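You operate a simulated robot arm through the tools that you are given. There is no shell and no other tool. Be economical: measure what you need, move in short steps, check, and stop when the job is done.

Carry out the task below with a simulated robot arm. There is one attempt and no reset: what you move stays moved.

## Task
Gauge the SILL bar and lay it on the mat for its length.
Fine: 250 mm goes on green, any other length on red; draw the gauge jaw back before the bar comes out.
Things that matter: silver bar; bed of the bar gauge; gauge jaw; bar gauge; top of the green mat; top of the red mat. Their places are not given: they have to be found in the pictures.

It is judged by the outcome, as a careful person would: the job done as asked, and still so three seconds after it is handed in. It fails if anything else is knocked over, pushed out of place, dropped, spilled or broken.

## Robot
A 6-joint arm with a two-finger parallel gripper, fixed in place. Base frame: the origin is at the foot of the arm, x ahead of it, y to its left, z up; the work surface is at about z = 0.9. Readings come in m, degrees, newtons and seconds.
With the tool pointing down near the work surface it reaches from about 0.24 to 0.66 m from the base axis. Its first joint turns from -66.0 to 66.0 degrees. Payload 2.9 kg.
Tool frame: the origin (TCP) lies between the finger pads and is the grasp point; the fingertips stand 0.03 m ahead of it; z points along the fingers, y is the line along which they close. The gripper opens to 0.11 m. The fingers are 0.02 m wide and 0.01 m thick; the gripper's body (0.048 by 0.112 m) begins 0.055 m behind the TCP.
Orientation is that of the tool frame in the base frame, as a unit quaternion [x, y, z, w]. With the fingers straight down and closing along the base's y, the tool's x points along the base's -x, its y along +y and its z along -z.

## Interface
- The arm moves only by the tool arm_command. Its argument "series" is a list of rows, each a list of 7 numbers: the shift along the tool's x, y, z in units of 50 mm (1.0 is 50 mm), then the turn, a rotation vector about the tool's x, y, z in units of 5 degrees (1.0 is 5 degrees), then the gripper command, from -1 (shut) to 1 (fully open), values between in proportion. In form: [[x, y, z, wx, wy, wz, fingers], ...]. A call has 1 to 12 rows; each row shifts and turns the commanded pose from where the row before left it, along the tool's axes as they then stand. A call with a number of a shift or a turn outside -1 to 1 is refused whole. Each row takes 0.2 s and may step no farther than 0.05 m and 8.6 degrees from the row before; otherwise, or with a gripper value out of range, the whole call is refused. Where a pose cannot be reached the arm comes as near as it can. A force on the tool above 60 N (or 10 N above the force at the start of the call, whichever is more), or a blocked arm, ends the call early, and 0.2 s more pass. The fingers move at their own pace (about 0.108 m/s each) and stop on an object; they squeeze with about 32 N. The grip force told is the motor's: it shows also when the fingers shut on nothing. Time passes only in rows, and 0.2 s behind the last, so rows that do not move let the fingers close. The reply holds the time, the measured pose of the TCP, the force on the tool along the base axes, the opening and the grip force, in the units named above and with some noise.
- Cameras (640 x 400 px; columns grow to the right, rows downward): "scene" is fixed at [0.0722, 0.429, 1.3845]; the picture's right is [-0.81, -0.59, 0.00], its down [-0.33, 0.46, -0.83] and it looks along [0.48, -0.67, -0.56] (base axes); focal length 287 px, centre (320, 200). "wrist" rides on the gripper at [-0.036, 0, -0.057] in the tool frame; the picture's right is [0.00, -1.00, 0.00], its down [0.97, 0.00, -0.24] and it looks along [0.24, 0.00, 0.97] (tool axes); focal length 218 px, centre (320, 200).
- capture(camera): a new picture of that camera. No time passes.
- point_at(camera, pixels): for up to 12 pixels [column, row] of the newest picture of that camera ("zoom" is the newest enlarged one), the place [x, y, z] in the base frame of the surface seen there, good to about 0.002 m. No time passes.
- zoom(camera, box): a new picture of the part [left, top, right, bottom] of that camera's present view, enlarged. No time passes.
- sign_off(): hands the job in; it is judged then, once.

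Go step by step. Measure first, check grasps and placings, and put right what went wrong. The budget is 80 turns and 54 pictures, counting those below and the enlarged ones. Unless the task says otherwise, let go and move clear before handing in, and close with one line.

The tools are called after "Request:" as name(argument=value, ...) on one line, values as JSON. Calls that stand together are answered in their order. arm_command: Moves the arm, as the interface text tells. Its arguments: {"type":"object","properties":{"series":{"type":"array","items":{"type":"array","items":{"type":"number"}}}},"required":["series"]} The other tools are called the same way: capture (camera) takes a picture; point_at (camera, pixels) gives the place of the surface under pixels of a picture; zoom (camera, box) takes an enlarged picture of a part of a camera's view; sign_off () hands the job in.

At the start:

```text
time_s: 0.0
position: [0.3651, -0.1357, 1.212]
ee_rot: [0.001, 1.0, 0.0, 0.0]
contact_force: [1.1, -1.0, 0.7]
gripper_width: 0.1101
gripper_force: 0.0
```

scene: 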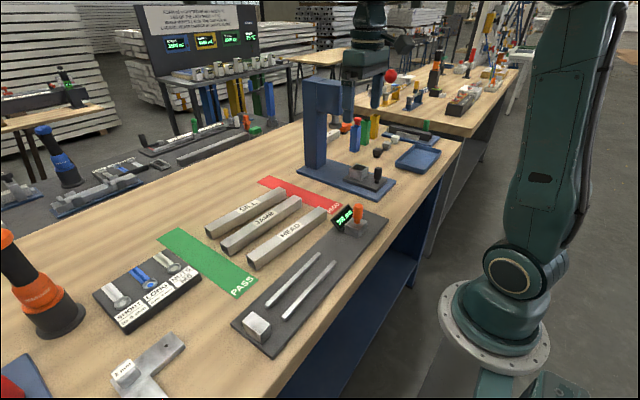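
wrist: 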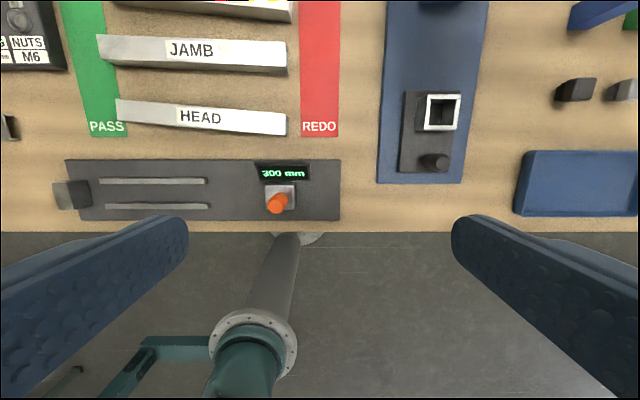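

The scene picture shows three bars (SILL the farthest, near [245,213]), a gauge with a fixed block at [257,325], and a jaw with an orange knob at [357,215] reading "300 mm". I'll enlarge these views and measure.

Request:
zoom(camera="scene", box=[140, 160, 400, 360])

Request:
point_at(camera="scene", pixels=[[245, 208], [208, 228], [283, 190], [260, 223], [285, 238], [257, 322], [357, 210], [355, 226], [290, 290], [310, 298], [210, 258], [293, 190]])

Request:
point_at(camera="wrist", pixels=[[72, 195], [92, 195], [280, 200], [268, 195], [294, 190], [100, 182], [205, 182], [105, 206], [207, 207], [90, 100], [320, 100], [335, 190]])

```text
2.00 times, centred on (270, 260) of scene
```

zoom: 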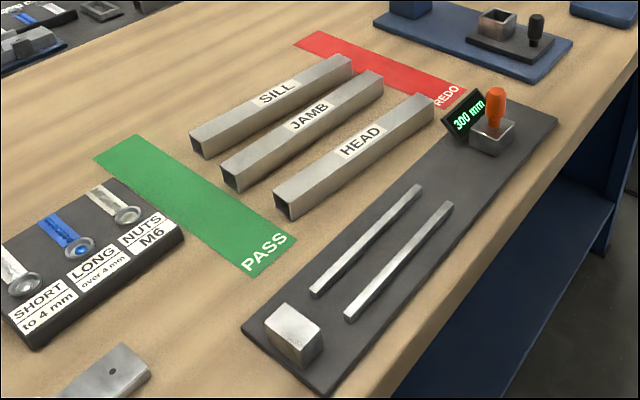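

```text
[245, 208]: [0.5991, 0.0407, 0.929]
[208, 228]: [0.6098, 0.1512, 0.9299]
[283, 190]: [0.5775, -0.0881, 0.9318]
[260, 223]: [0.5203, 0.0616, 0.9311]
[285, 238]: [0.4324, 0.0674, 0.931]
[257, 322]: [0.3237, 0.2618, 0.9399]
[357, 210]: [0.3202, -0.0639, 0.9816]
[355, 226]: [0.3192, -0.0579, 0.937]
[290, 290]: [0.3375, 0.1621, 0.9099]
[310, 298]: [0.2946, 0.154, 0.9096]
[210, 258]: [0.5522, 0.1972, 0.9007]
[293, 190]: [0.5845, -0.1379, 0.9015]
```

```text
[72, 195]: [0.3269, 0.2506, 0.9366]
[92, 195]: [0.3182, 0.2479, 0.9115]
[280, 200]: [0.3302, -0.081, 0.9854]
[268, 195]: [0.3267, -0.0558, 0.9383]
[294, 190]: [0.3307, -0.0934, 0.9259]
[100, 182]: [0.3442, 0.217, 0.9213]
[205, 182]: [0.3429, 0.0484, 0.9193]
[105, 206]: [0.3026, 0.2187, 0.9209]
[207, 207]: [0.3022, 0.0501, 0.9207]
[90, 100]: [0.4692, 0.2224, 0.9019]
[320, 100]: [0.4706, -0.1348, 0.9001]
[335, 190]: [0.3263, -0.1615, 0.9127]
```

The gauge rails run along y at x≈0.303 and 0.343 with tops at z≈0.92; the block is at y≈0.25 and the jaw at y≈-0.06. SILL lies near (0.595, 0.03), slightly skewed. I'll move the wrist camera over it for exact measurement.

Request:
arm_command(series=[[-0.54, 0.66, 0.24, 0, 0, 0, 1], [-0.54, 0.66, 0.24, 0, 0, 0, 1], [-0.54, 0.66, 0.24, 0, 0, 0, 1], [-0.54, 0.66, 0.24, 0, 0, 0, 1], [-0.54, 0.66, 0.24, 0, 0, 0, 1]])

Request:
capture(camera="wrist")

```text
time_s: 1.2
position: [0.4998, 0.0289, 1.1517]
ee_rot: [0.0, 1.0, -0.001, 0.0]
contact_force: [1.4, 0.7, 0.1]
gripper_width: 0.1103
gripper_force: 0.0
```

```text
50 pictures are left
```

wrist: 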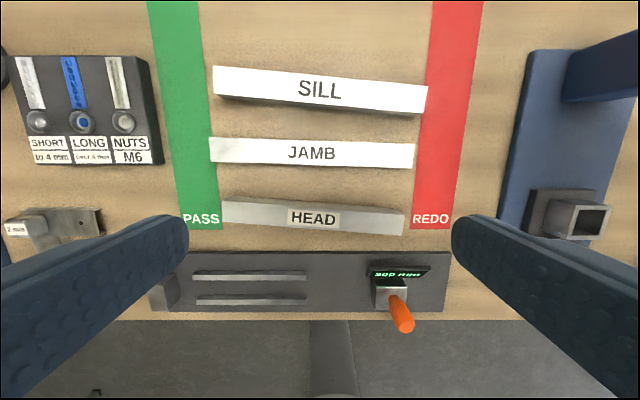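

SILL spans about [214,80] to [427,98] in the wrist view. I'll measure its top corners, the mats, and the gauge parts.

Request:
point_at(camera="wrist", pixels=[[216, 69], [216, 93], [425, 88], [422, 108], [320, 78], [320, 99], [212, 140], [413, 145], [152, 8], [480, 8], [185, 227], [221, 227]])

Request:
point_at(camera="wrist", pixels=[[196, 8], [428, 10], [413, 225], [452, 226], [196, 274], [304, 274], [200, 300], [304, 299], [374, 290], [405, 290], [178, 290], [165, 288]])

Request:
zoom(camera="wrist", box=[140, 200, 460, 400])

```text
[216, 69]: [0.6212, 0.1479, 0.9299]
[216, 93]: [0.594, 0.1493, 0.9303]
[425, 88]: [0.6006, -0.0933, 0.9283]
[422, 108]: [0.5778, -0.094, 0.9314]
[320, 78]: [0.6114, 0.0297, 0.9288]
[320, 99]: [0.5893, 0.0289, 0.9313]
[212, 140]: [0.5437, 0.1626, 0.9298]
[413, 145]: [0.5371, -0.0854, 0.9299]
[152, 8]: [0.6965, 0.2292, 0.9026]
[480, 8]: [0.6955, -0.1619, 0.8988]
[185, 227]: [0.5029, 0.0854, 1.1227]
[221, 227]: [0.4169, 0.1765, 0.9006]
```

```text
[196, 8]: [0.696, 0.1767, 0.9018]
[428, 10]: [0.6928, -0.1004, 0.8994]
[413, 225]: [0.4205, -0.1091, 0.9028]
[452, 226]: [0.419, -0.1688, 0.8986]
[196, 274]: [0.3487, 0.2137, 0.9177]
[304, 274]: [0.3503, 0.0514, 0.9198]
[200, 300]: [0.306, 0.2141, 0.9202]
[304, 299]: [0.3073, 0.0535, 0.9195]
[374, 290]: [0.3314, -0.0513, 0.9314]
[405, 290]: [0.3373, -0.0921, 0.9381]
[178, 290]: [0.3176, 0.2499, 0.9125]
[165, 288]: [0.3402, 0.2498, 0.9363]
```

```text
2.00 times, centred on (300, 300) of wrist
```

zoom: 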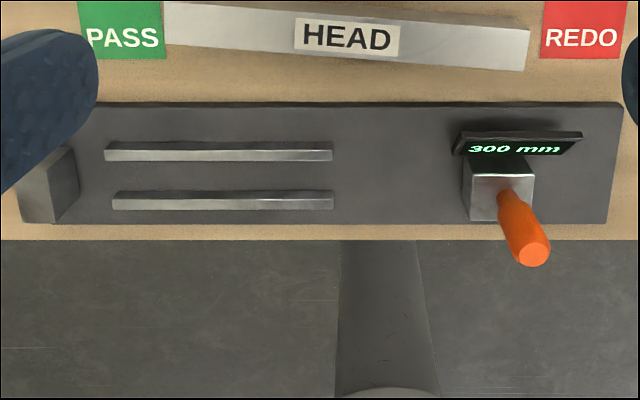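

The block's inner face is at y≈0.25 and the jaw's at y≈-0.05; SILL's middle is about (0.599, 0.028), skewed ~4.3°. I need to know whether the bar lies on or between the rails, so I'll look at the bed from closer.

Request:
arm_command(series=[[0.64, 0.4, 0.28, 0, 0, 0, 1], [0.64, 0.4, 0.28, 0, 0, 0, 1], [0.64, 0.4, 0.28, 0, 0, 0, 1], [0.64, 0.4, 0.28, 0, 0, 0, 1], [0.64, 0.4, 0.28, 0, 0, 0, 1]])

Request:
capture(camera="wrist")

```text
time_s: 2.4
position: [0.34, 0.129, 1.0804]
ee_rot: [0.0, 1.0, 0.0, 0.0]
contact_force: [-0.1, -0.1, -1.3]
gripper_width: 0.1099
gripper_force: 0.0
```

```text
48 pictures are left
```

wrist: 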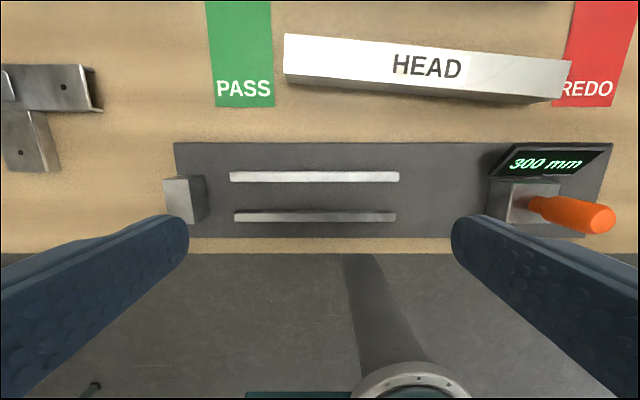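

Request:
zoom(camera="wrist", box=[160, 130, 320, 230])

Request:
point_at(camera="wrist", pixels=[[300, 171], [300, 174], [300, 179], [300, 182], [300, 185], [300, 197], [300, 209], [300, 212], [300, 216], [300, 219], [300, 222], [300, 230]])

Request:
point_at(camera="wrist", pixels=[[188, 180], [185, 190], [192, 218], [200, 195], [500, 200], [520, 200], [515, 188], [575, 212], [610, 218], [540, 205], [495, 200], [300, 148]])

```text
4.00 times, centred on (240, 180) of wrist
```

zoom: 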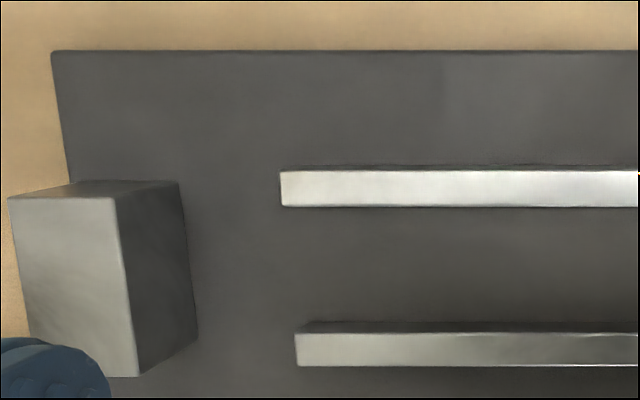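

```text
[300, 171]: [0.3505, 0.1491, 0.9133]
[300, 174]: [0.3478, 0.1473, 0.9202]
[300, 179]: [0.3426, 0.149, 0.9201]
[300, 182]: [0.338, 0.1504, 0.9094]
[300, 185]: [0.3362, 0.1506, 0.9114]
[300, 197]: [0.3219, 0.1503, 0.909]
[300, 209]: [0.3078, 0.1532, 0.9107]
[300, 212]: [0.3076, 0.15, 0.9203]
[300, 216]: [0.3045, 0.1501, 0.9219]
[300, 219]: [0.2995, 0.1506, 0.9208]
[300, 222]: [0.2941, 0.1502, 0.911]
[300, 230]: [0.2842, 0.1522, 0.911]
```

```text
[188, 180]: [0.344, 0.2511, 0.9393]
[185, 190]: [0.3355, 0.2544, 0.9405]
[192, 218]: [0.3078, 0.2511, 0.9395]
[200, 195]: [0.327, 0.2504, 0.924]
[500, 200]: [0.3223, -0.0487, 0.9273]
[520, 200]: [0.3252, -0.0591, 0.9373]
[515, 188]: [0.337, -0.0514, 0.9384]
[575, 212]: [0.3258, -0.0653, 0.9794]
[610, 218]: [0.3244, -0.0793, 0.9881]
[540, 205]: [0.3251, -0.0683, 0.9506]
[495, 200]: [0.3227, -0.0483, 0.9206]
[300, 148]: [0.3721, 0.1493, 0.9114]
```

The rails stand at x≈0.299–0.309 and 0.340–0.349 with a ~31 mm gap; the bed is at z 0.91 and the block top at 0.94, so the bar lies between the rails. So I'll grip high on the bar (tips above the rails). I'm moving over SILL and starting the turn.

Request:
arm_command(series=[[-0.863, -0.335, 0, 0, 0, 0, 1], [-0.863, -0.335, 0, 0, 0, 0, 1], [-0.863, -0.335, 0, 0, 0, 0, 1], [-0.863, -0.335, 0, 0, 0, 0, 1], [-0.863, -0.335, 0, 0, 0, 0, 1], [-0.863, -0.335, 0, 0, 0, 0, 1], [0, 0, 0, 0, 0, -1, 0.4], [0, 0, 0, 0, 0, -1, 0.2], [0, 0, 0, 0, 0, -1, 0.2], [0, 0, 0, 0, 0, -1, 0.2], [0, 0, 0, 0, 0, -1, 0.2], [0, 0, 0, 0, 0, -1, 0.2]])

Request:
arm_command(series=[[0, 0, 0, 0, 0, -0.928, 0.2], [0, 0, 0, 0, 0, -0.928, 0.2], [0, 0, 0, 0, 0, -0.928, 0.2], [0, 0, 0, 0, 0, -0.928, 0.2], [0, 0, 0, 0, 0, -0.928, 0.2], [0, 0, 0, 0, 0, -0.928, 0.2], [0, 0, 0, 0, 0, -0.928, 0.2], [0, 0, 0, 0, 0, -0.928, 0.2], [0, 0, 0, 0, 0, -0.928, 0.2], [0, 0, 0, 0, 0, -0.928, 0.2], [0, 0, 0, 0, 0, -0.928, 0.2], [0, 0, 0, 0, 0, -0.928, 0.2]])

Request:
capture(camera="wrist")

```text
time_s: 5.0
position: [0.5994, 0.0288, 1.0817]
ee_rot: [-0.259, 0.966, -0.001, 0.0]
contact_force: [0.0, -0.5, 0.4]
gripper_width: 0.0659
gripper_force: 0.1
```

```text
time_s: 7.6
position: [0.5991, 0.028, 1.0814]
ee_rot: [-0.68, 0.733, 0.0, 0.0]
contact_force: [0.1, 0.4, 0.7]
gripper_width: 0.0658
gripper_force: 0.1
```

```text
46 pictures are left
```

wrist: 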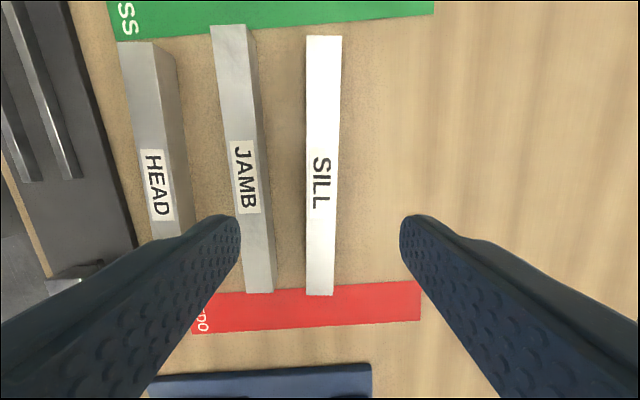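

SILL stands upright in the view (columns 306–341), so the turn is right. I'll measure its edges and ends once more before descending.

Request:
point_at(camera="wrist", pixels=[[308, 39], [340, 39], [308, 120], [338, 120], [308, 220], [336, 220], [307, 291], [332, 291], [265, 220], [268, 288], [320, 37], [320, 294]])

```text
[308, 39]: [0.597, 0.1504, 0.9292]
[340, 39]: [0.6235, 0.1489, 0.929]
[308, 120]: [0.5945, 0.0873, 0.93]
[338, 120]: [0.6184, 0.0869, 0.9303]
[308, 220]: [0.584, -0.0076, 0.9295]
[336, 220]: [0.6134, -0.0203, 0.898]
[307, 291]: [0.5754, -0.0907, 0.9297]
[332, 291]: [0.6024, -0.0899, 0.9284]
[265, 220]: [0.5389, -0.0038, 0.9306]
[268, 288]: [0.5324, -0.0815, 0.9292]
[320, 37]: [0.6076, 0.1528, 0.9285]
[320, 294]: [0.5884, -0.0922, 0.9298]
```

SILL is about 27 mm wide, centred at (0.599, 0.03), skewed ~5.0°. I'll trim the angle, narrow the fingers to ~45 mm (to stay clear of JAMB), descend to TCP z≈0.944 and grip.

Request:
arm_command(series=[[0, 0, 0, 0, 0, 0.14, -0.2], [0, 0, 0.7, 0, 0, 0, -0.2], [0, 0, 0.7, 0, 0, 0, -0.2], [0, 0, 0.7, 0, 0, 0, -0.2], [0, 0, 0.64, 0, 0, 0, -0.2], [0, 0, 0, 0, 0, 0, -0.2]])

Request:
capture(camera="wrist")

```text
time_s: 9.0
position: [0.5991, 0.0276, 0.9437]
ee_rot: [-0.676, 0.737, 0.0, 0.0]
contact_force: [0.0, 1.1, -0.1]
gripper_width: 0.0439
gripper_force: 0.0
```

```text
45 pictures are left
```

wrist: 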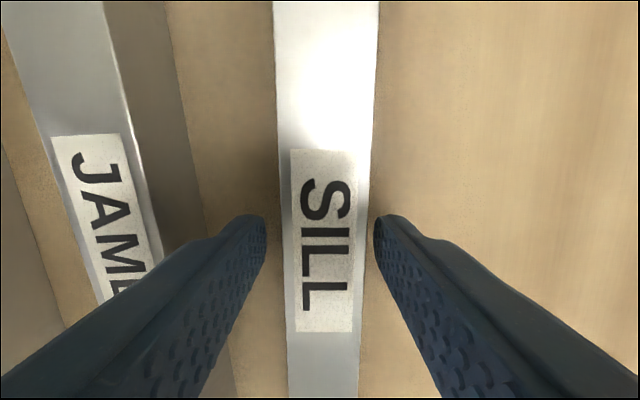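

The fingers straddle SILL evenly (bar at columns 280–370 between the pads). I'll close and lift a little.

Request:
arm_command(series=[[0, 0, 0, 0, 0, 0, -1], [0, 0, 0, 0, 0, 0, -1], [0, 0, 0, 0, 0, 0, -1]])

Request:
arm_command(series=[[0, 0, -0.4, 0, 0, 0, -1], [0, 0, -0.8, 0, 0, 0, -1], [0, 0, -0.8, 0, 0, 0, -1]])

Request:
capture(camera="scene")

Request:
capture(camera="wrist")

```text
time_s: 9.8
position: [0.5984, 0.0287, 0.9449]
ee_rot: [-0.676, 0.737, 0.0, 0.0]
contact_force: [0.0, 0.4, -0.3]
gripper_width: 0.0295
gripper_force: 32.4
```

```text
time_s: 10.6
position: [0.5984, 0.0291, 1.0437]
ee_rot: [-0.675, 0.738, -0.001, 0.0]
contact_force: [-0.8, 0.1, -1.4]
gripper_width: 0.0295
gripper_force: 32.4
```

```text
44 pictures are left
```

scene: 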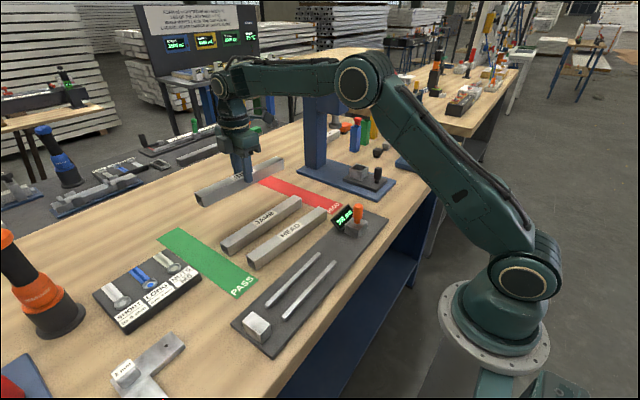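

```text
43 pictures are left
```

wrist: 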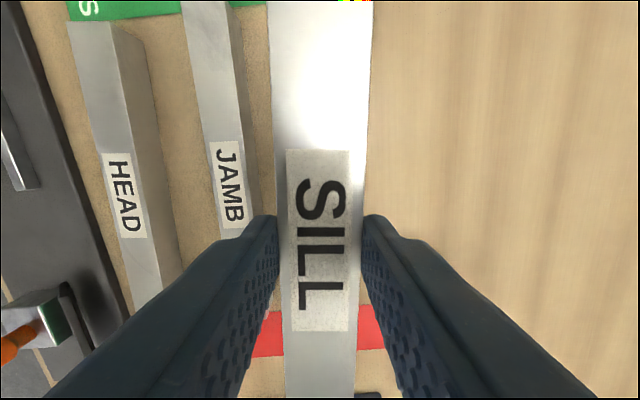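

The grip holds firm at 29.5 mm with 32 N and the bar is level. I'll square it to the gauge (turn ~5.1°) and carry it over the rails' middle at x≈0.3246, y≈0.119.

Request:
arm_command(series=[[0, 0, -0.2, 0, 0, -0.51, -1], [0, 0, -0.2, 0, 0, -0.51, -1], [-0.258, 0.782, 0, 0, 0, 0, -1], [-0.258, 0.782, 0, 0, 0, 0, -1], [-0.258, 0.782, 0, 0, 0, 0, -1], [-0.258, 0.782, 0, 0, 0, 0, -1], [-0.258, 0.782, 0, 0, 0, 0, -1], [-0.258, 0.782, 0, 0, 0, 0, -1], [-0.258, 0.782, 0, 0, 0, 0, -1], [0, 0, 0, 0, 0, 0, -1]])

Request:
capture(camera="wrist")

Request:
capture(camera="scene")

```text
time_s: 12.8
position: [0.3239, 0.1179, 1.0643]
ee_rot: [0.708, -0.707, 0.0, 0.001]
contact_force: [0.5, 0.6, -1.3]
gripper_width: 0.0293
gripper_force: 32.0
```

```text
42 pictures are left
```

wrist: 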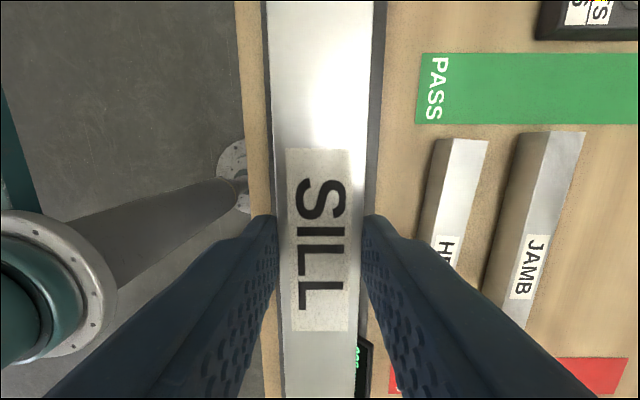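

```text
41 pictures are left
```

scene: 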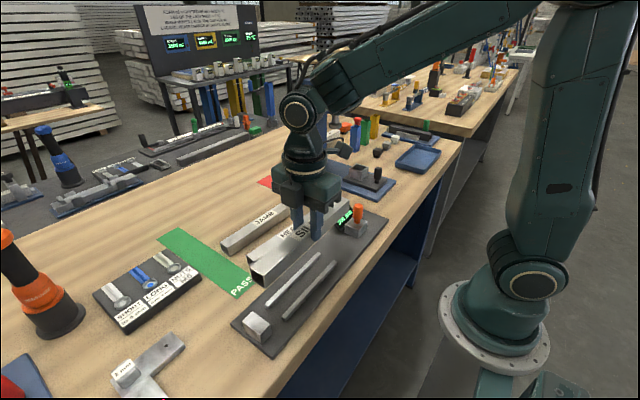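

The bar is aligned over the gauge. I'll lower it until its underside is just above the rails and check.

Request:
arm_command(series=[[0, -0.012, 0.7, 0, 0, 0, -1], [0, 0, 0.7, 0, 0, 0, -1], [0, 0, 0.46, 0, 0, 0, -1], [0, 0, 0, 0, 0, 0, -1]])

Request:
zoom(camera="scene", box=[220, 190, 400, 370])

```text
time_s: 13.8
position: [0.3263, 0.1182, 0.9712]
ee_rot: [0.707, -0.707, 0.0, 0.0]
contact_force: [-0.3, 0.9, -1.3]
gripper_width: 0.0291
gripper_force: 32.0
```

```text
2.22 times, centred on (310, 280) of scene
```

zoom: 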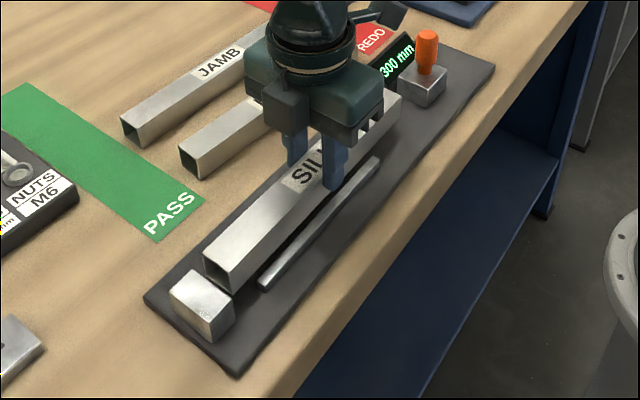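

The bar hangs just above the rails, clear of the block and jaw. I'll lower it slowly, watching the force.

Request:
arm_command(series=[[0, 0, 0.1, 0, 0, 0, -1], [0, 0, 0.05, 0, 0, 0, -1], [0, 0, 0, 0, 0, 0, -1]])

Request:
arm_command(series=[[0, 0, 0.06, 0, 0, 0, -1], [0, 0, 0.06, 0, 0, 0, -1], [0, 0, 0, 0, 0, 0, -1]])

Request:
zoom(camera="scene", box=[220, 190, 400, 370])

```text
time_s: 14.6
position: [0.3267, 0.1186, 0.9635]
ee_rot: [0.707, -0.707, 0.0, 0.0]
contact_force: [-0.2, 0.2, -1.4]
gripper_width: 0.0295
gripper_force: 31.7
```

```text
time_s: 15.4
position: [0.3238, 0.1176, 0.9577]
ee_rot: [0.707, -0.707, 0.0, 0.0]
contact_force: [0.4, -0.8, -1.6]
gripper_width: 0.0294
gripper_force: 32.2
```

```text
2.22 times, centred on (310, 280) of scene
```

zoom: 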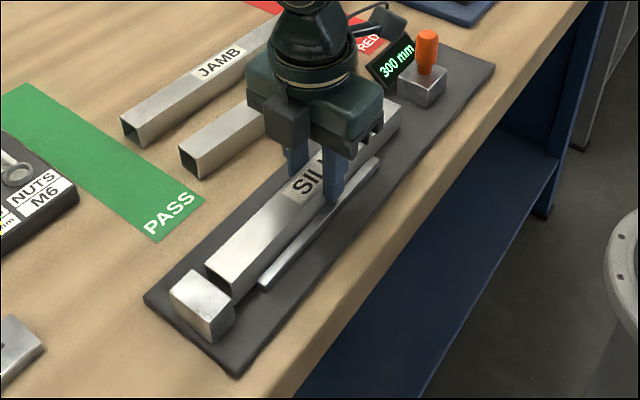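

The bar's underside is now below the rail tops with no force, so it fits between them. I'll lower the last few mm.

Request:
arm_command(series=[[0, 0, 0.03, 0, 0, 0, -1], [0, 0, 0.03, 0, 0, 0, -1], [0, 0, 0, 0, 0, 0, -1]])

```text
time_s: 16.2
position: [0.3257, 0.1184, 0.9562]
ee_rot: [0.708, -0.707, 0.0, 0.001]
contact_force: [-0.4, 0.0, -2.1]
gripper_width: 0.0293
gripper_force: 31.9
```

Still hardly any force; a touch lower.

Request:
arm_command(series=[[0, 0, 0.02, 0, 0, 0, -1], [0, 0, 0.02, 0, 0, 0, -1], [0, 0, 0, 0, 0, 0, -1]])

Request:
zoom(camera="scene", box=[220, 190, 400, 370])

```text
time_s: 17.0
position: [0.3262, 0.1182, 0.9529]
ee_rot: [0.708, -0.706, 0.002, -0.001]
contact_force: [-6.1, -2.9, 24.9]
gripper_width: 0.0297
gripper_force: 32.0
```

```text
2.22 times, centred on (310, 280) of scene
```

zoom: 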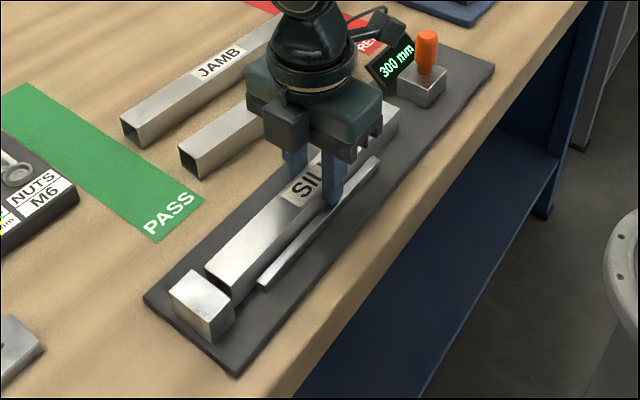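

The upward force of 25 N shows the bar is down on the bed. I'll ease off 1 mm, open and rise straight up.

Request:
arm_command(series=[[0, 0, -0.02, 0, 0, 0, -1], [0, 0, 0, 0, 0, 0, -0.2], [0, 0, 0, 0, 0, 0, -0.2], [0, 0, -0.4, 0, 0, 0, -0.2], [0, 0, -0.8, 0, 0, 0, -0.2], [0, 0, -0.8, 0, 0, 0, -0.2]])

Request:
zoom(camera="scene", box=[220, 190, 400, 370])

Request:
capture(camera="wrist")

```text
time_s: 18.4
position: [0.3245, 0.1171, 1.054]
ee_rot: [0.708, -0.707, 0.0, 0.001]
contact_force: [1.0, 0.7, -0.4]
gripper_width: 0.044
gripper_force: 0.1
```

```text
2.22 times, centred on (310, 280) of scene
```

zoom: 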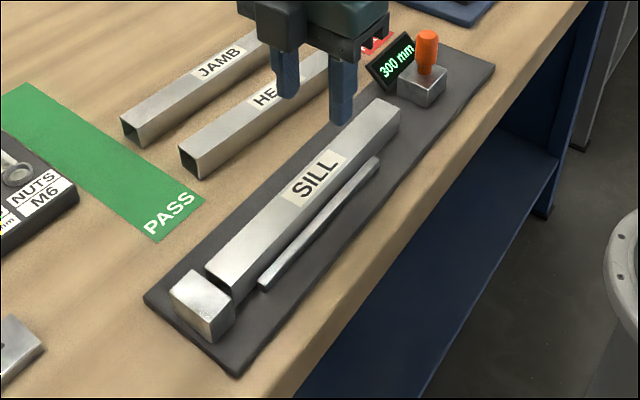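

```text
36 pictures are left
```

wrist: 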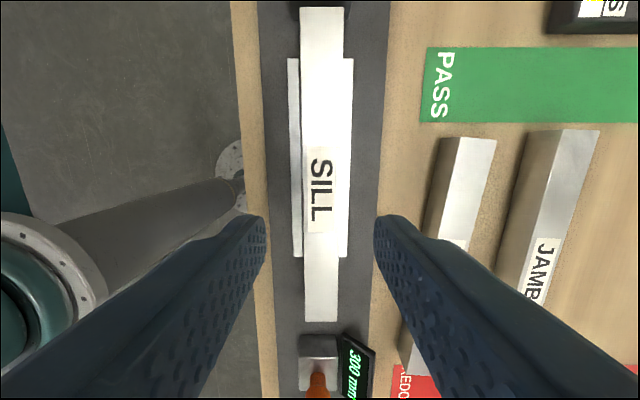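

SILL lies squarely between the rails (columns 302–343), a few mm off the block. Now I'll turn the gripper back 90° and go above the orange knob to slide the jaw.

Request:
arm_command(series=[[0, 0, -0.4, 0, 0, 1, 0.2], [0, 0, -0.4, 0, 0, 1, 0.2], [0, 0, 0, 0, 0, 1, 0.2], [0, 0, 0, 0, 0, 1, 0.2], [0, 0, 0, 0, 0, 1, 0.2], [0, 0, 0, 0, 0, 1, 0.2], [0, 0, 0, 0, 0, 1, 0.2], [0, 0, 0, 0, 0, 1, 0.2], [0, 0, 0, 0, 0, 1, 0.2], [0, 0, 0, 0, 0, 1, 0.2], [0, 0, 0, 0, 0, 1, 0.2], [0, 0, 0, 0, 0, 1, 0.2]])

Request:
arm_command(series=[[0, 0, 0, 0, 0, 1, 0.2], [0, 0, 0, 0, 0, 1, 0.2], [0, 0, 0, 0, 0, 1, 0.2], [0, 0, 0, 0, 0, 1, 0.2], [0, 0, 0, 0, 0, 1, 0.2], [0, 0, 0, 0, 0, 1, 0.2], [0, -0.94, 0, 0, 0, 0, 0.2], [0, -0.94, 0, 0, 0, 0, 0.2], [0, -0.94, 0, 0, 0, 0, 0.2], [0, -0.94, 0, 0, 0, 0, 0.2], [0, 0, 0, 0, 0, 0, 0.2]])

Request:
capture(camera="wrist")

```text
time_s: 21.0
position: [0.3258, 0.1181, 1.0939]
ee_rot: [-0.259, 0.966, -0.001, -0.001]
contact_force: [0.2, 0.4, 0.5]
gripper_width: 0.066
gripper_force: 0.1
```

```text
time_s: 23.4
position: [0.3257, -0.0692, 1.0937]
ee_rot: [-0.001, 1.0, 0.0, 0.0]
contact_force: [0.1, 0.0, 0.3]
gripper_width: 0.066
gripper_force: 0.1
```

```text
35 pictures are left
```

wrist: 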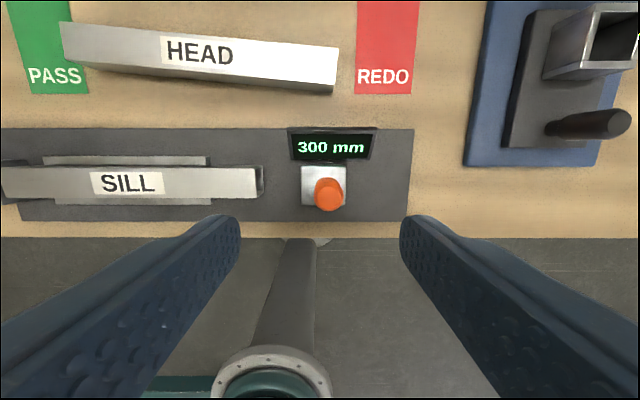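

Request:
point_at(camera="wrist", pixels=[[330, 196], [316, 188], [341, 190], [328, 180], [330, 208], [305, 170], [343, 170], [303, 203], [345, 203], [333, 135], [333, 155], [258, 182]])

```text
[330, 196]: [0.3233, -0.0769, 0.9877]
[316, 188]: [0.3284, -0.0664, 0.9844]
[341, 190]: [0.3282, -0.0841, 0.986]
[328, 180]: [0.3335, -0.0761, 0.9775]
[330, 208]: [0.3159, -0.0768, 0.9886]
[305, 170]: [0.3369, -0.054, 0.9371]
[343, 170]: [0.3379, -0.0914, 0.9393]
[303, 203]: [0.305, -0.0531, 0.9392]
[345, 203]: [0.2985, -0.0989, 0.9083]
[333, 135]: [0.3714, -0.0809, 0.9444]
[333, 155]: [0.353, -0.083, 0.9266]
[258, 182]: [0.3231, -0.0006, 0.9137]
```

The knob's axis is at about (0.324, -0.075), top z 0.988; jaw top 0.939. I'll centre on it, descend to TCP z 0.976 and close.

Request:
arm_command(series=[[0.03, -0.11, 0.5, 0, 0, 0, 0.2], [0, 0, 0.8, 0, 0, 0, 0.2], [0, 0, 0.7, 0, 0, 0, 0.2], [0, 0, 0.35, 0, 0, 0, 0.0], [0, 0, 0, 0, 0, 0, -0.2]])

Request:
arm_command(series=[[0, 0, 0, 0, 0, 0, -0.5], [0, 0, 0, 0, 0, 0, -1], [0, 0, 0, 0, 0, 0, -1], [0, 0, 0, 0, 0, 0, -1]])

Request:
capture(camera="wrist")

```text
time_s: 24.6
position: [0.3234, -0.075, 0.9758]
ee_rot: [-0.001, 1.0, -0.001, 0.0]
contact_force: [0.1, 0.2, 1.1]
gripper_width: 0.044
gripper_force: 0.0
```

```text
time_s: 25.6
position: [0.3239, -0.0745, 0.9777]
ee_rot: [-0.001, 1.0, 0.0, 0.001]
contact_force: [0.8, 1.1, -5.8]
gripper_width: 0.0236
gripper_force: 45.1
```

```text
34 pictures are left
```

wrist: 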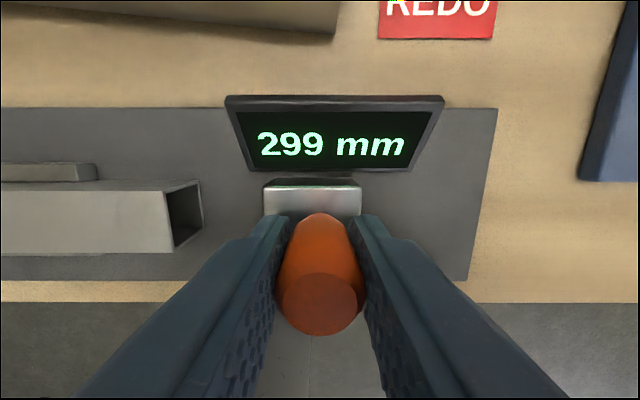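

The knob is held (23.6 mm) and the display already follows at 299 mm. The jaw has ~45–50 mm to travel; I'll slide it 38 mm toward the bar first, then creep.

Request:
arm_command(series=[[0, 0.2, 0, 0, 0, 0, -1], [0, 0.2, 0, 0, 0, 0, -1], [0, 0.2, 0, 0, 0, 0, -1], [0, 0.16, 0, 0, 0, 0, -1], [0, 0, 0, 0, 0, 0, -1]])

Request:
capture(camera="wrist")

```text
time_s: 26.8
position: [0.3238, -0.0364, 0.9769]
ee_rot: [-0.001, 1.0, 0.0, -0.002]
contact_force: [-1.3, 0.4, -21.8]
gripper_width: 0.0235
gripper_force: 45.0
```

```text
33 pictures are left
```

wrist: 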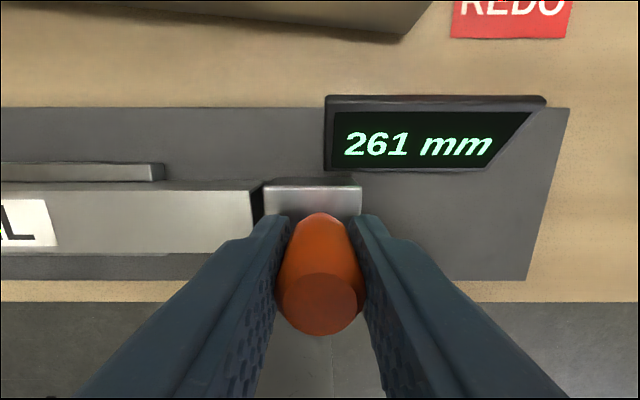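

The display reads 261 mm and a small gap to the bar remains. I'll ease the vertical pull and creep on.

Request:
arm_command(series=[[0, 0.06, 0.01, 0, 0, 0, -1], [0, 0.06, 0, 0, 0, 0, -1], [0, 0.04, 0, 0, 0, 0, -1], [0, 0, 0, 0, 0, 0, -1]])

Request:
capture(camera="wrist")

```text
time_s: 27.8
position: [0.325, -0.0286, 0.9758]
ee_rot: [-0.001, 1.0, 0.0, 0.001]
contact_force: [-10.6, -0.4, 7.6]
gripper_width: 0.0232
gripper_force: 44.8
```

```text
32 pictures are left
```

wrist: 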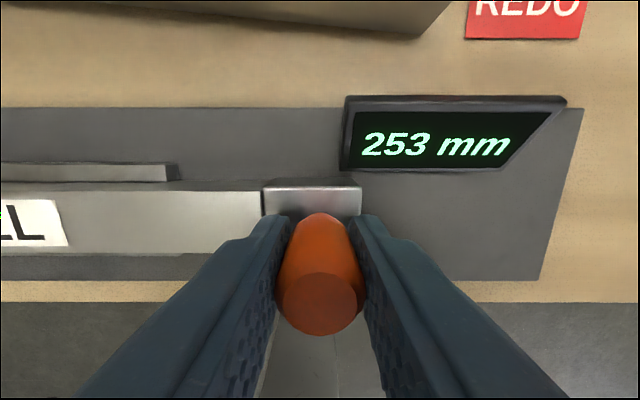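

Reading is 253 mm and the jaw now touches the bar, with no clear resistance along y yet. I'll creep on in 1 mm steps.

Request:
arm_command(series=[[0, 0.02, 0, 0, 0, 0, -1], [0, 0.02, 0, 0, 0, 0, -1], [0, 0, 0, 0, 0, 0, -1]])

Request:
zoom(camera="wrist", box=[240, 80, 600, 305])

```text
time_s: 28.6
position: [0.3235, -0.0271, 0.976]
ee_rot: [0.0, 1.0, 0.0, 0.0]
contact_force: [-10.9, -0.1, 2.6]
gripper_width: 0.0235
gripper_force: 44.4
```

```text
1.78 times, centred on (420, 192) of wrist
```

zoom: 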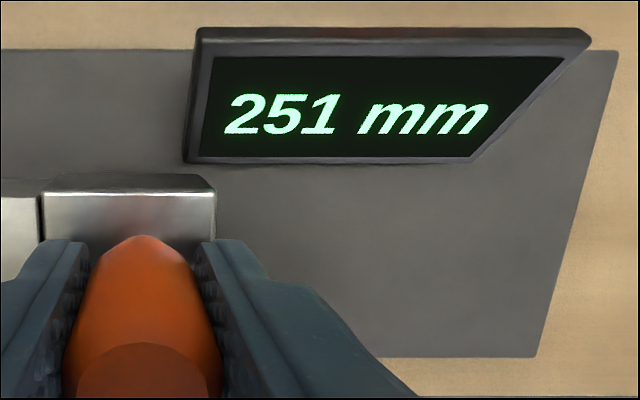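

Request:
arm_command(series=[[0, 0.02, 0, 0, 0, 0, -1], [0, 0.01, 0, 0, 0, 0, -1], [0, 0, 0, 0, 0, 0, -1]])

Request:
zoom(camera="wrist", box=[240, 80, 600, 305])

Request:
zoom(camera="scene", box=[220, 250, 340, 360])

```text
time_s: 29.4
position: [0.3236, -0.0261, 0.9754]
ee_rot: [0.0, 1.0, 0.001, 0.0]
contact_force: [-13.7, -6.1, 1.7]
gripper_width: 0.0231
gripper_force: 45.4
```

```text
1.78 times, centred on (420, 192) of wrist
```

zoom: 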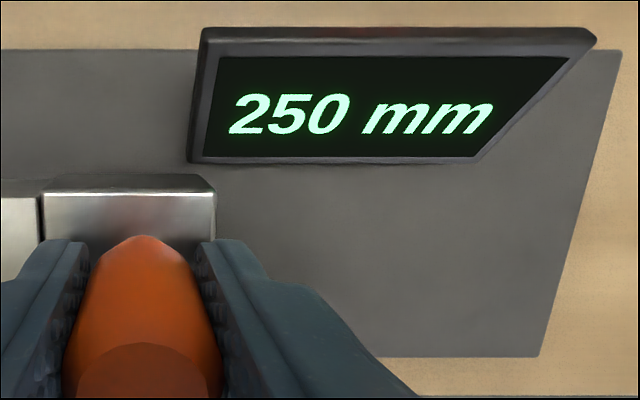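

```text
3.64 times, centred on (280, 305) of scene
```

zoom: 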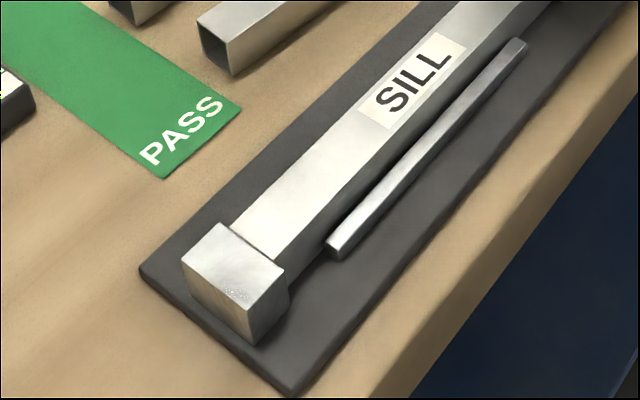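

It reads 250 mm and a force along y (-6 N) begins; I must be sure the bar is really seated, so I'll push 2 mm more in small steps and see whether the reading falls.

Request:
arm_command(series=[[0, 0.02, 0, 0, 0, 0, -1], [0, 0.02, 0, 0, 0, 0, -1], [0, 0, 0, 0, 0, 0, -1]])

Request:
zoom(camera="wrist", box=[240, 80, 600, 305])

```text
time_s: 30.2
position: [0.3231, -0.026, 0.976]
ee_rot: [0.001, 1.0, -0.002, 0.001]
contact_force: [-10.7, -26.5, 3.9]
gripper_width: 0.0234
gripper_force: 45.0
```

```text
1.78 times, centred on (420, 192) of wrist
```

zoom: 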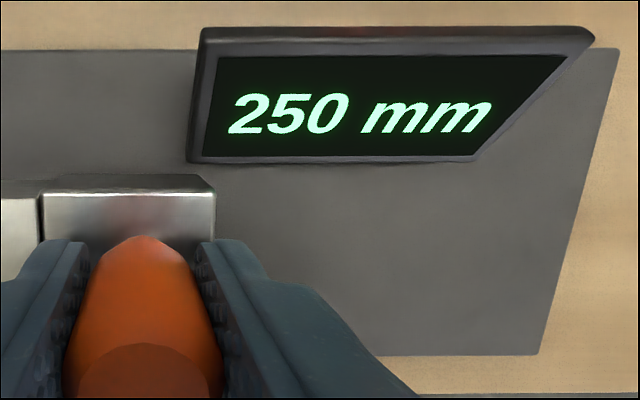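

With 26 N of resistance the reading holds at 250 mm: SILL goes on green. Now I'll draw the jaw back ~49 mm to where it was, and let go.

Request:
arm_command(series=[[0, -0.1, 0, 0, 0, 0, -1], [0, -0.25, 0, 0, 0, 0, -1], [0, -0.25, 0, 0, 0, 0, -1], [0, -0.25, 0, 0, 0, 0, -1], [0, -0.14, 0, 0, 0, 0, -1], [0, 0, 0, 0, 0, 0, -1]])

Request:
capture(camera="wrist")

```text
time_s: 31.6
position: [0.3251, -0.0743, 0.9758]
ee_rot: [-0.001, 1.0, 0.0, 0.0]
contact_force: [-8.0, 0.1, -6.7]
gripper_width: 0.0235
gripper_force: 44.9
```

```text
27 pictures are left
```

wrist: 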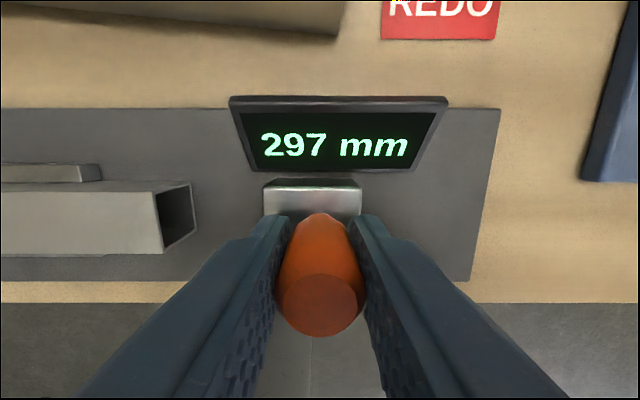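

The jaw is back at 297 mm; I'll draw it ~2.5 mm more to near its start, then open and rise straight up.

Request:
arm_command(series=[[0, -0.025, 0, 0, 0, 0, -1], [0, -0.025, 0, 0, 0, 0, -1], [0, 0, 0, 0, 0, 0, -1], [0, 0, 0, 0, 0, 0, -0.2], [0, 0, 0, 0, 0, 0, -0.2], [0, 0, -0.7, 0, 0, 0, -0.2], [0, 0, -0.9, 0, 0, 0, -0.2], [0, 0, -0.7, 0, 0, 0, -0.2]])

Request:
capture(camera="wrist")

```text
time_s: 33.4
position: [0.3249, -0.0759, 1.0908]
ee_rot: [-0.001, 1.0, 0.0, 0.001]
contact_force: [0.0, 0.0, 0.1]
gripper_width: 0.0439
gripper_force: 0.0
```

```text
26 pictures are left
```

wrist: 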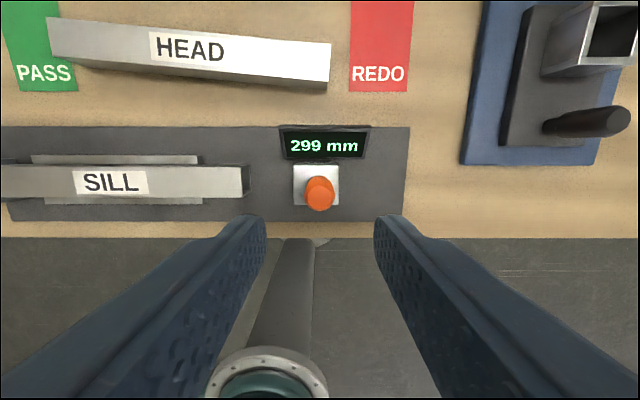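

The jaw is free at 299 mm, clear of the bar (ends at column 250). Now I'll go over the bar's middle (y≈0.125) and turn 90° to pick it up.

Request:
arm_command(series=[[0, 0.804, 0, 0, 0, 0, -0.2], [0, 0.804, 0, 0, 0, 0, -0.2], [0, 0.804, 0, 0, 0, 0, -0.2], [0, 0.804, 0, 0, 0, 0, -0.2], [0, 0.804, 0, 0, 0, 0, -0.2], [0, 0, 0, 0, 0, -1, -0.2], [0, 0, 0, 0, 0, -1, -0.2], [0, 0, 0, 0, 0, -1, -0.2], [0, 0, 0, 0, 0, -1, -0.2], [0, 0, 0, 0, 0, -1, -0.2], [0, 0, 0, 0, 0, -1, -0.2], [0, 0, 0, 0, 0, -1, -0.2]])

Request:
arm_command(series=[[0, 0, 0, 0, 0, -1, -0.2], [0, 0, 0, 0, 0, -1, -0.2], [0, 0, 0, 0, 0, -1, -0.2], [0, 0, 0, 0, 0, -1, -0.2], [0, 0, 0, 0, 0, -1, -0.2], [0, 0, 0, 0, 0, -1, -0.2], [0, 0, 0, 0, 0, -1, -0.2], [0, 0, 0, 0, 0, -1, -0.2], [0, 0, 0, 0, 0, -1, -0.2], [0, 0, 0, 0, 0, -1, -0.2], [0, 0, 0, 0, 0, -1, -0.2], [0, 0, 0, 0, 0, 0, -0.2]])

Request:
capture(camera="wrist")

```text
time_s: 36.0
position: [0.3246, 0.1246, 1.0922]
ee_rot: [-0.303, 0.953, 0.0, 0.0]
contact_force: [-0.4, 0.1, -0.7]
gripper_width: 0.044
gripper_force: 0.1
```

```text
time_s: 38.6
position: [0.3237, 0.1249, 1.0914]
ee_rot: [0.708, -0.706, 0.0, 0.0]
contact_force: [-1.3, 0.6, 0.4]
gripper_width: 0.0439
gripper_force: 0.1
```

```text
25 pictures are left
```

wrist: 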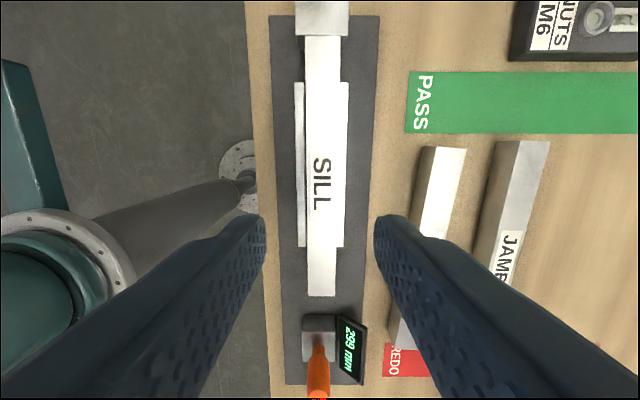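

The bar is seated against the block, the jaw is free. I'll check the bar's middle line and the mat/neighbour positions.

Request:
point_at(camera="wrist", pixels=[[307, 60], [340, 60], [308, 150], [342, 150], [309, 280], [335, 280], [410, 74], [410, 128], [460, 152], [428, 152], [545, 146], [515, 146]])

Request:
point_at(camera="scene", pixels=[[162, 239], [180, 230], [235, 297], [254, 278], [172, 234], [195, 265], [152, 253], [200, 277], [190, 268], [222, 245], [206, 234], [250, 265]])

```text
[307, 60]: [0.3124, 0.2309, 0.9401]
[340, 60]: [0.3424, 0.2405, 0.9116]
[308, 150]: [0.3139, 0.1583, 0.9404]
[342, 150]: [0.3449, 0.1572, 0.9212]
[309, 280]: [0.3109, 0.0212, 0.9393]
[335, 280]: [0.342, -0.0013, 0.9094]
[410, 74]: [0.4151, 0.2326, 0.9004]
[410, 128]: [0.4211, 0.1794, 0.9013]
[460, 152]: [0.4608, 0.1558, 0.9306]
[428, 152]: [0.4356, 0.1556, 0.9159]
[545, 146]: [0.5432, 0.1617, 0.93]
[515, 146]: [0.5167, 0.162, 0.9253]
```

```text
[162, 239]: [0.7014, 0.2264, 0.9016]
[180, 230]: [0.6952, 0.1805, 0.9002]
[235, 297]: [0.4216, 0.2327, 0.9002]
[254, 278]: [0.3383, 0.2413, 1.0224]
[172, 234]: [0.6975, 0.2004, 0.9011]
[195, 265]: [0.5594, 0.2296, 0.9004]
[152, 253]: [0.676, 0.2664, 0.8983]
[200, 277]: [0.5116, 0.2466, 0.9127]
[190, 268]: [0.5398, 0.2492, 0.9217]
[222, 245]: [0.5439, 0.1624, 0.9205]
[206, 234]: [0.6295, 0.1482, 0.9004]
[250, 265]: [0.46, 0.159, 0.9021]
```

The bar's middle is at x≈0.3255; the green mat spans x 0.414–0.702, y 0.178–0.232 (centre 0.558, 0.205). I'll descend to TCP z 0.955 and grip the bar.

Request:
arm_command(series=[[0, -0.025, 0.8, 0, 0, 0, -0.2], [0, 0, 0.8, 0, 0, 0, -0.2], [0, 0, 0.7, 0, 0, 0, -0.2], [0, 0, 0.42, 0, 0, 0, -0.2], [0, 0, 0, 0, 0, 0, -0.2], [0, 0, 0, 0, 0, 0, -1], [0, 0, 0, 0, 0, 0, -1], [0, 0, 0, 0, 0, 0, -1]])

```text
time_s: 40.4
position: [0.3262, 0.126, 0.955]
ee_rot: [0.708, -0.707, 0.0, 0.0]
contact_force: [-0.2, -0.1, -0.4]
gripper_width: 0.0296
gripper_force: 32.4
```

Gripped at 29.6 mm with no side force. Lifting straight up.

Request:
arm_command(series=[[0, 0, -0.3, 0, 0, 0, -1], [0.04, 0, -0.5, 0, 0, 0, -1], [0, 0, -0.8, 0, 0, 0, -1], [0, 0, -0.8, 0, 0, 0, -1], [0, 0, 0, 0, 0, 0, -1]])

Request:
capture(camera="scene")

```text
time_s: 41.6
position: [0.3245, 0.1241, 1.0757]
ee_rot: [0.708, -0.706, 0.001, 0.0]
contact_force: [0.5, -1.0, -2.2]
gripper_width: 0.0292
gripper_force: 31.5
```

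```text
24 pictures are left
```

scene: 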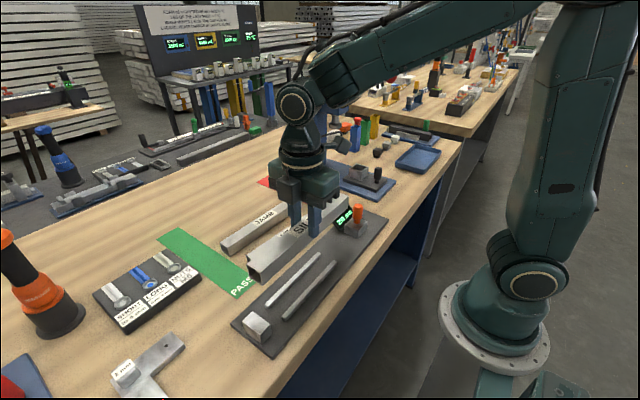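

The bar is clear of the gauge. I'll carry it over the green mat's centre (0.558, 0.205) and turn it 90° to lie along the mat.

Request:
arm_command(series=[[-0.27, -0.778, 0, 0, 0, 0, -1], [-0.27, -0.778, 0, 0, 0, 0, -1], [-0.27, -0.778, 0, 0, 0, 0, -1], [-0.27, -0.778, 0, 0, 0, 0, -1], [-0.27, -0.778, 0, 0, 0, 0, -1], [-0.27, -0.778, 0, 0, 0, 0, -1], [0, 0, 0, 0, 0, 1, -1], [0, 0, 0, 0, 0, 1, -1], [0, 0, 0, 0, 0, 1, -1], [0, 0, 0, 0, 0, 1, -1], [0, 0, 0, 0, 0, 1, -1], [0, 0, 0, 0, 0, 1, -1]])

Request:
arm_command(series=[[0, 0, 0, 0, 0, 1, -1], [0, 0, 0, 0, 0, 1, -1], [0, 0, 0, 0, 0, 1, -1], [0, 0, 0, 0, 0, 1, -1], [0, 0, 0, 0, 0, 1, -1], [0, 0, 0, 0, 0, 1, -1], [0, 0, 0, 0, 0, 1, -1], [0, 0, 0, 0, 0, 1, -1], [0, 0, 0, 0, 0, 1, -1], [0, 0, 0, 0, 0, 1, -1], [0, 0, 0, 0, 0, 1, -1], [0, 0, 0, 0, 0, 1, -1]])

Request:
capture(camera="scene")

Request:
capture(camera="wrist")

```text
time_s: 44.2
position: [0.5582, 0.2043, 1.0741]
ee_rot: [-0.501, 0.866, 0.001, 0.0]
contact_force: [-0.2, -0.1, -1.5]
gripper_width: 0.0293
gripper_force: 31.4
```

```text
time_s: 46.8
position: [0.5594, 0.205, 1.0757]
ee_rot: [0.0, 1.0, 0.0, 0.0]
contact_force: [0.8, -0.7, -0.8]
gripper_width: 0.0294
gripper_force: 32.4
```

```text
23 pictures are left
```

scene: 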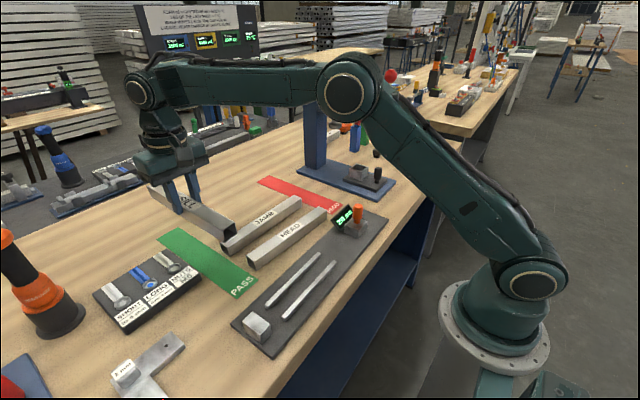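

```text
22 pictures are left
```

wrist: 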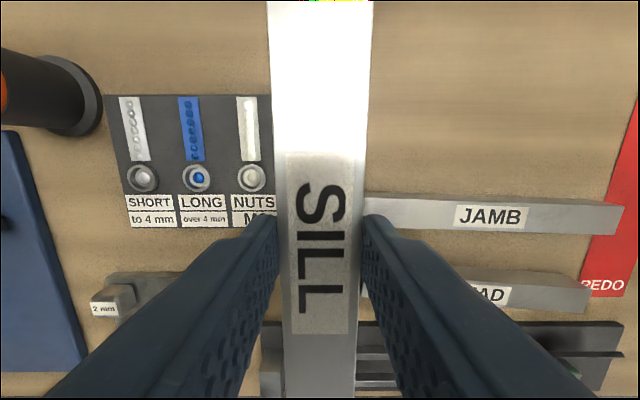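

The bar is squared over the mat's length, hiding it entirely. I'll lower to just above the surface.

Request:
arm_command(series=[[0, 0, 0.8, 0, 0, 0, -1], [0, 0, 0.8, 0, 0, 0, -1], [0, 0, 0.6, 0, 0, 0, -1], [0, 0, 0.25, 0, 0, 0, -1], [0, 0, 0, 0, 0, 0, -1]])

Request:
capture(camera="wrist")

Request:
zoom(camera="scene", box=[100, 170, 340, 320])

```text
time_s: 48.0
position: [0.5599, 0.2051, 0.9518]
ee_rot: [-0.001, 1.0, 0.0, 0.0]
contact_force: [0.5, 0.4, -2.1]
gripper_width: 0.0291
gripper_force: 31.6
```

```text
21 pictures are left
```

wrist: 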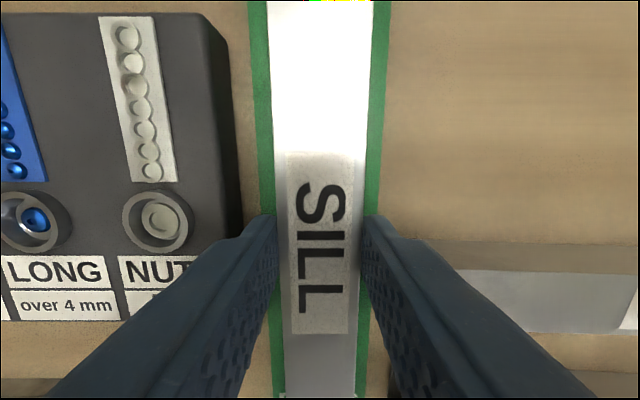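

```text
2.67 times, centred on (220, 245) of scene
```

zoom: 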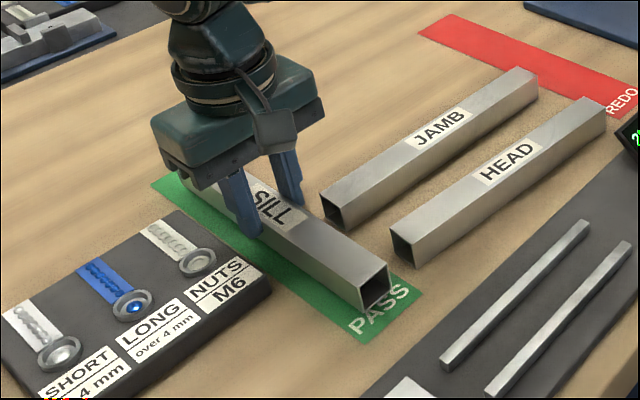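

Green shows evenly on both sides of the bar, and JAMB and the nut box are clear. I'll creep down to contact.

Request:
arm_command(series=[[0, 0, 0.04, 0, 0, 0, -1], [0, 0, 0.03, 0, 0, 0, -1], [0, 0, 0.02, 0, 0, 0, -1], [0, 0, 0, 0, 0, 0, -1]])

```text
time_s: 49.0
position: [0.558, 0.205, 0.9476]
ee_rot: [0.0, 1.0, 0.0, -0.001]
contact_force: [0.1, 0.9, -1.3]
gripper_width: 0.0293
gripper_force: 32.1
```

Request:
arm_command(series=[[0, 0, 0.02, 0, 0, 0, -1], [0, 0, 0.02, 0, 0, 0, -1], [0, 0, 0, 0, 0, 0, -1]])

```text
time_s: 49.8
position: [0.5584, 0.205, 0.9462]
ee_rot: [-0.001, 1.0, 0.0, 0.0]
contact_force: [-0.6, -0.3, -1.1]
gripper_width: 0.0293
gripper_force: 31.9
```

Still no contact at z 0.946; I'll go on in 0.5–1 mm steps.

Request:
arm_command(series=[[0, 0, 0.02, 0, 0, 0, -1], [0, 0, 0.015, 0, 0, 0, -1], [0, 0, 0, 0, 0, 0, -1]])

```text
time_s: 50.6
position: [0.5585, 0.2059, 0.9453]
ee_rot: [-0.001, 1.0, 0.0, 0.0]
contact_force: [-4.7, -1.4, 10.7]
gripper_width: 0.0294
gripper_force: 31.8
```

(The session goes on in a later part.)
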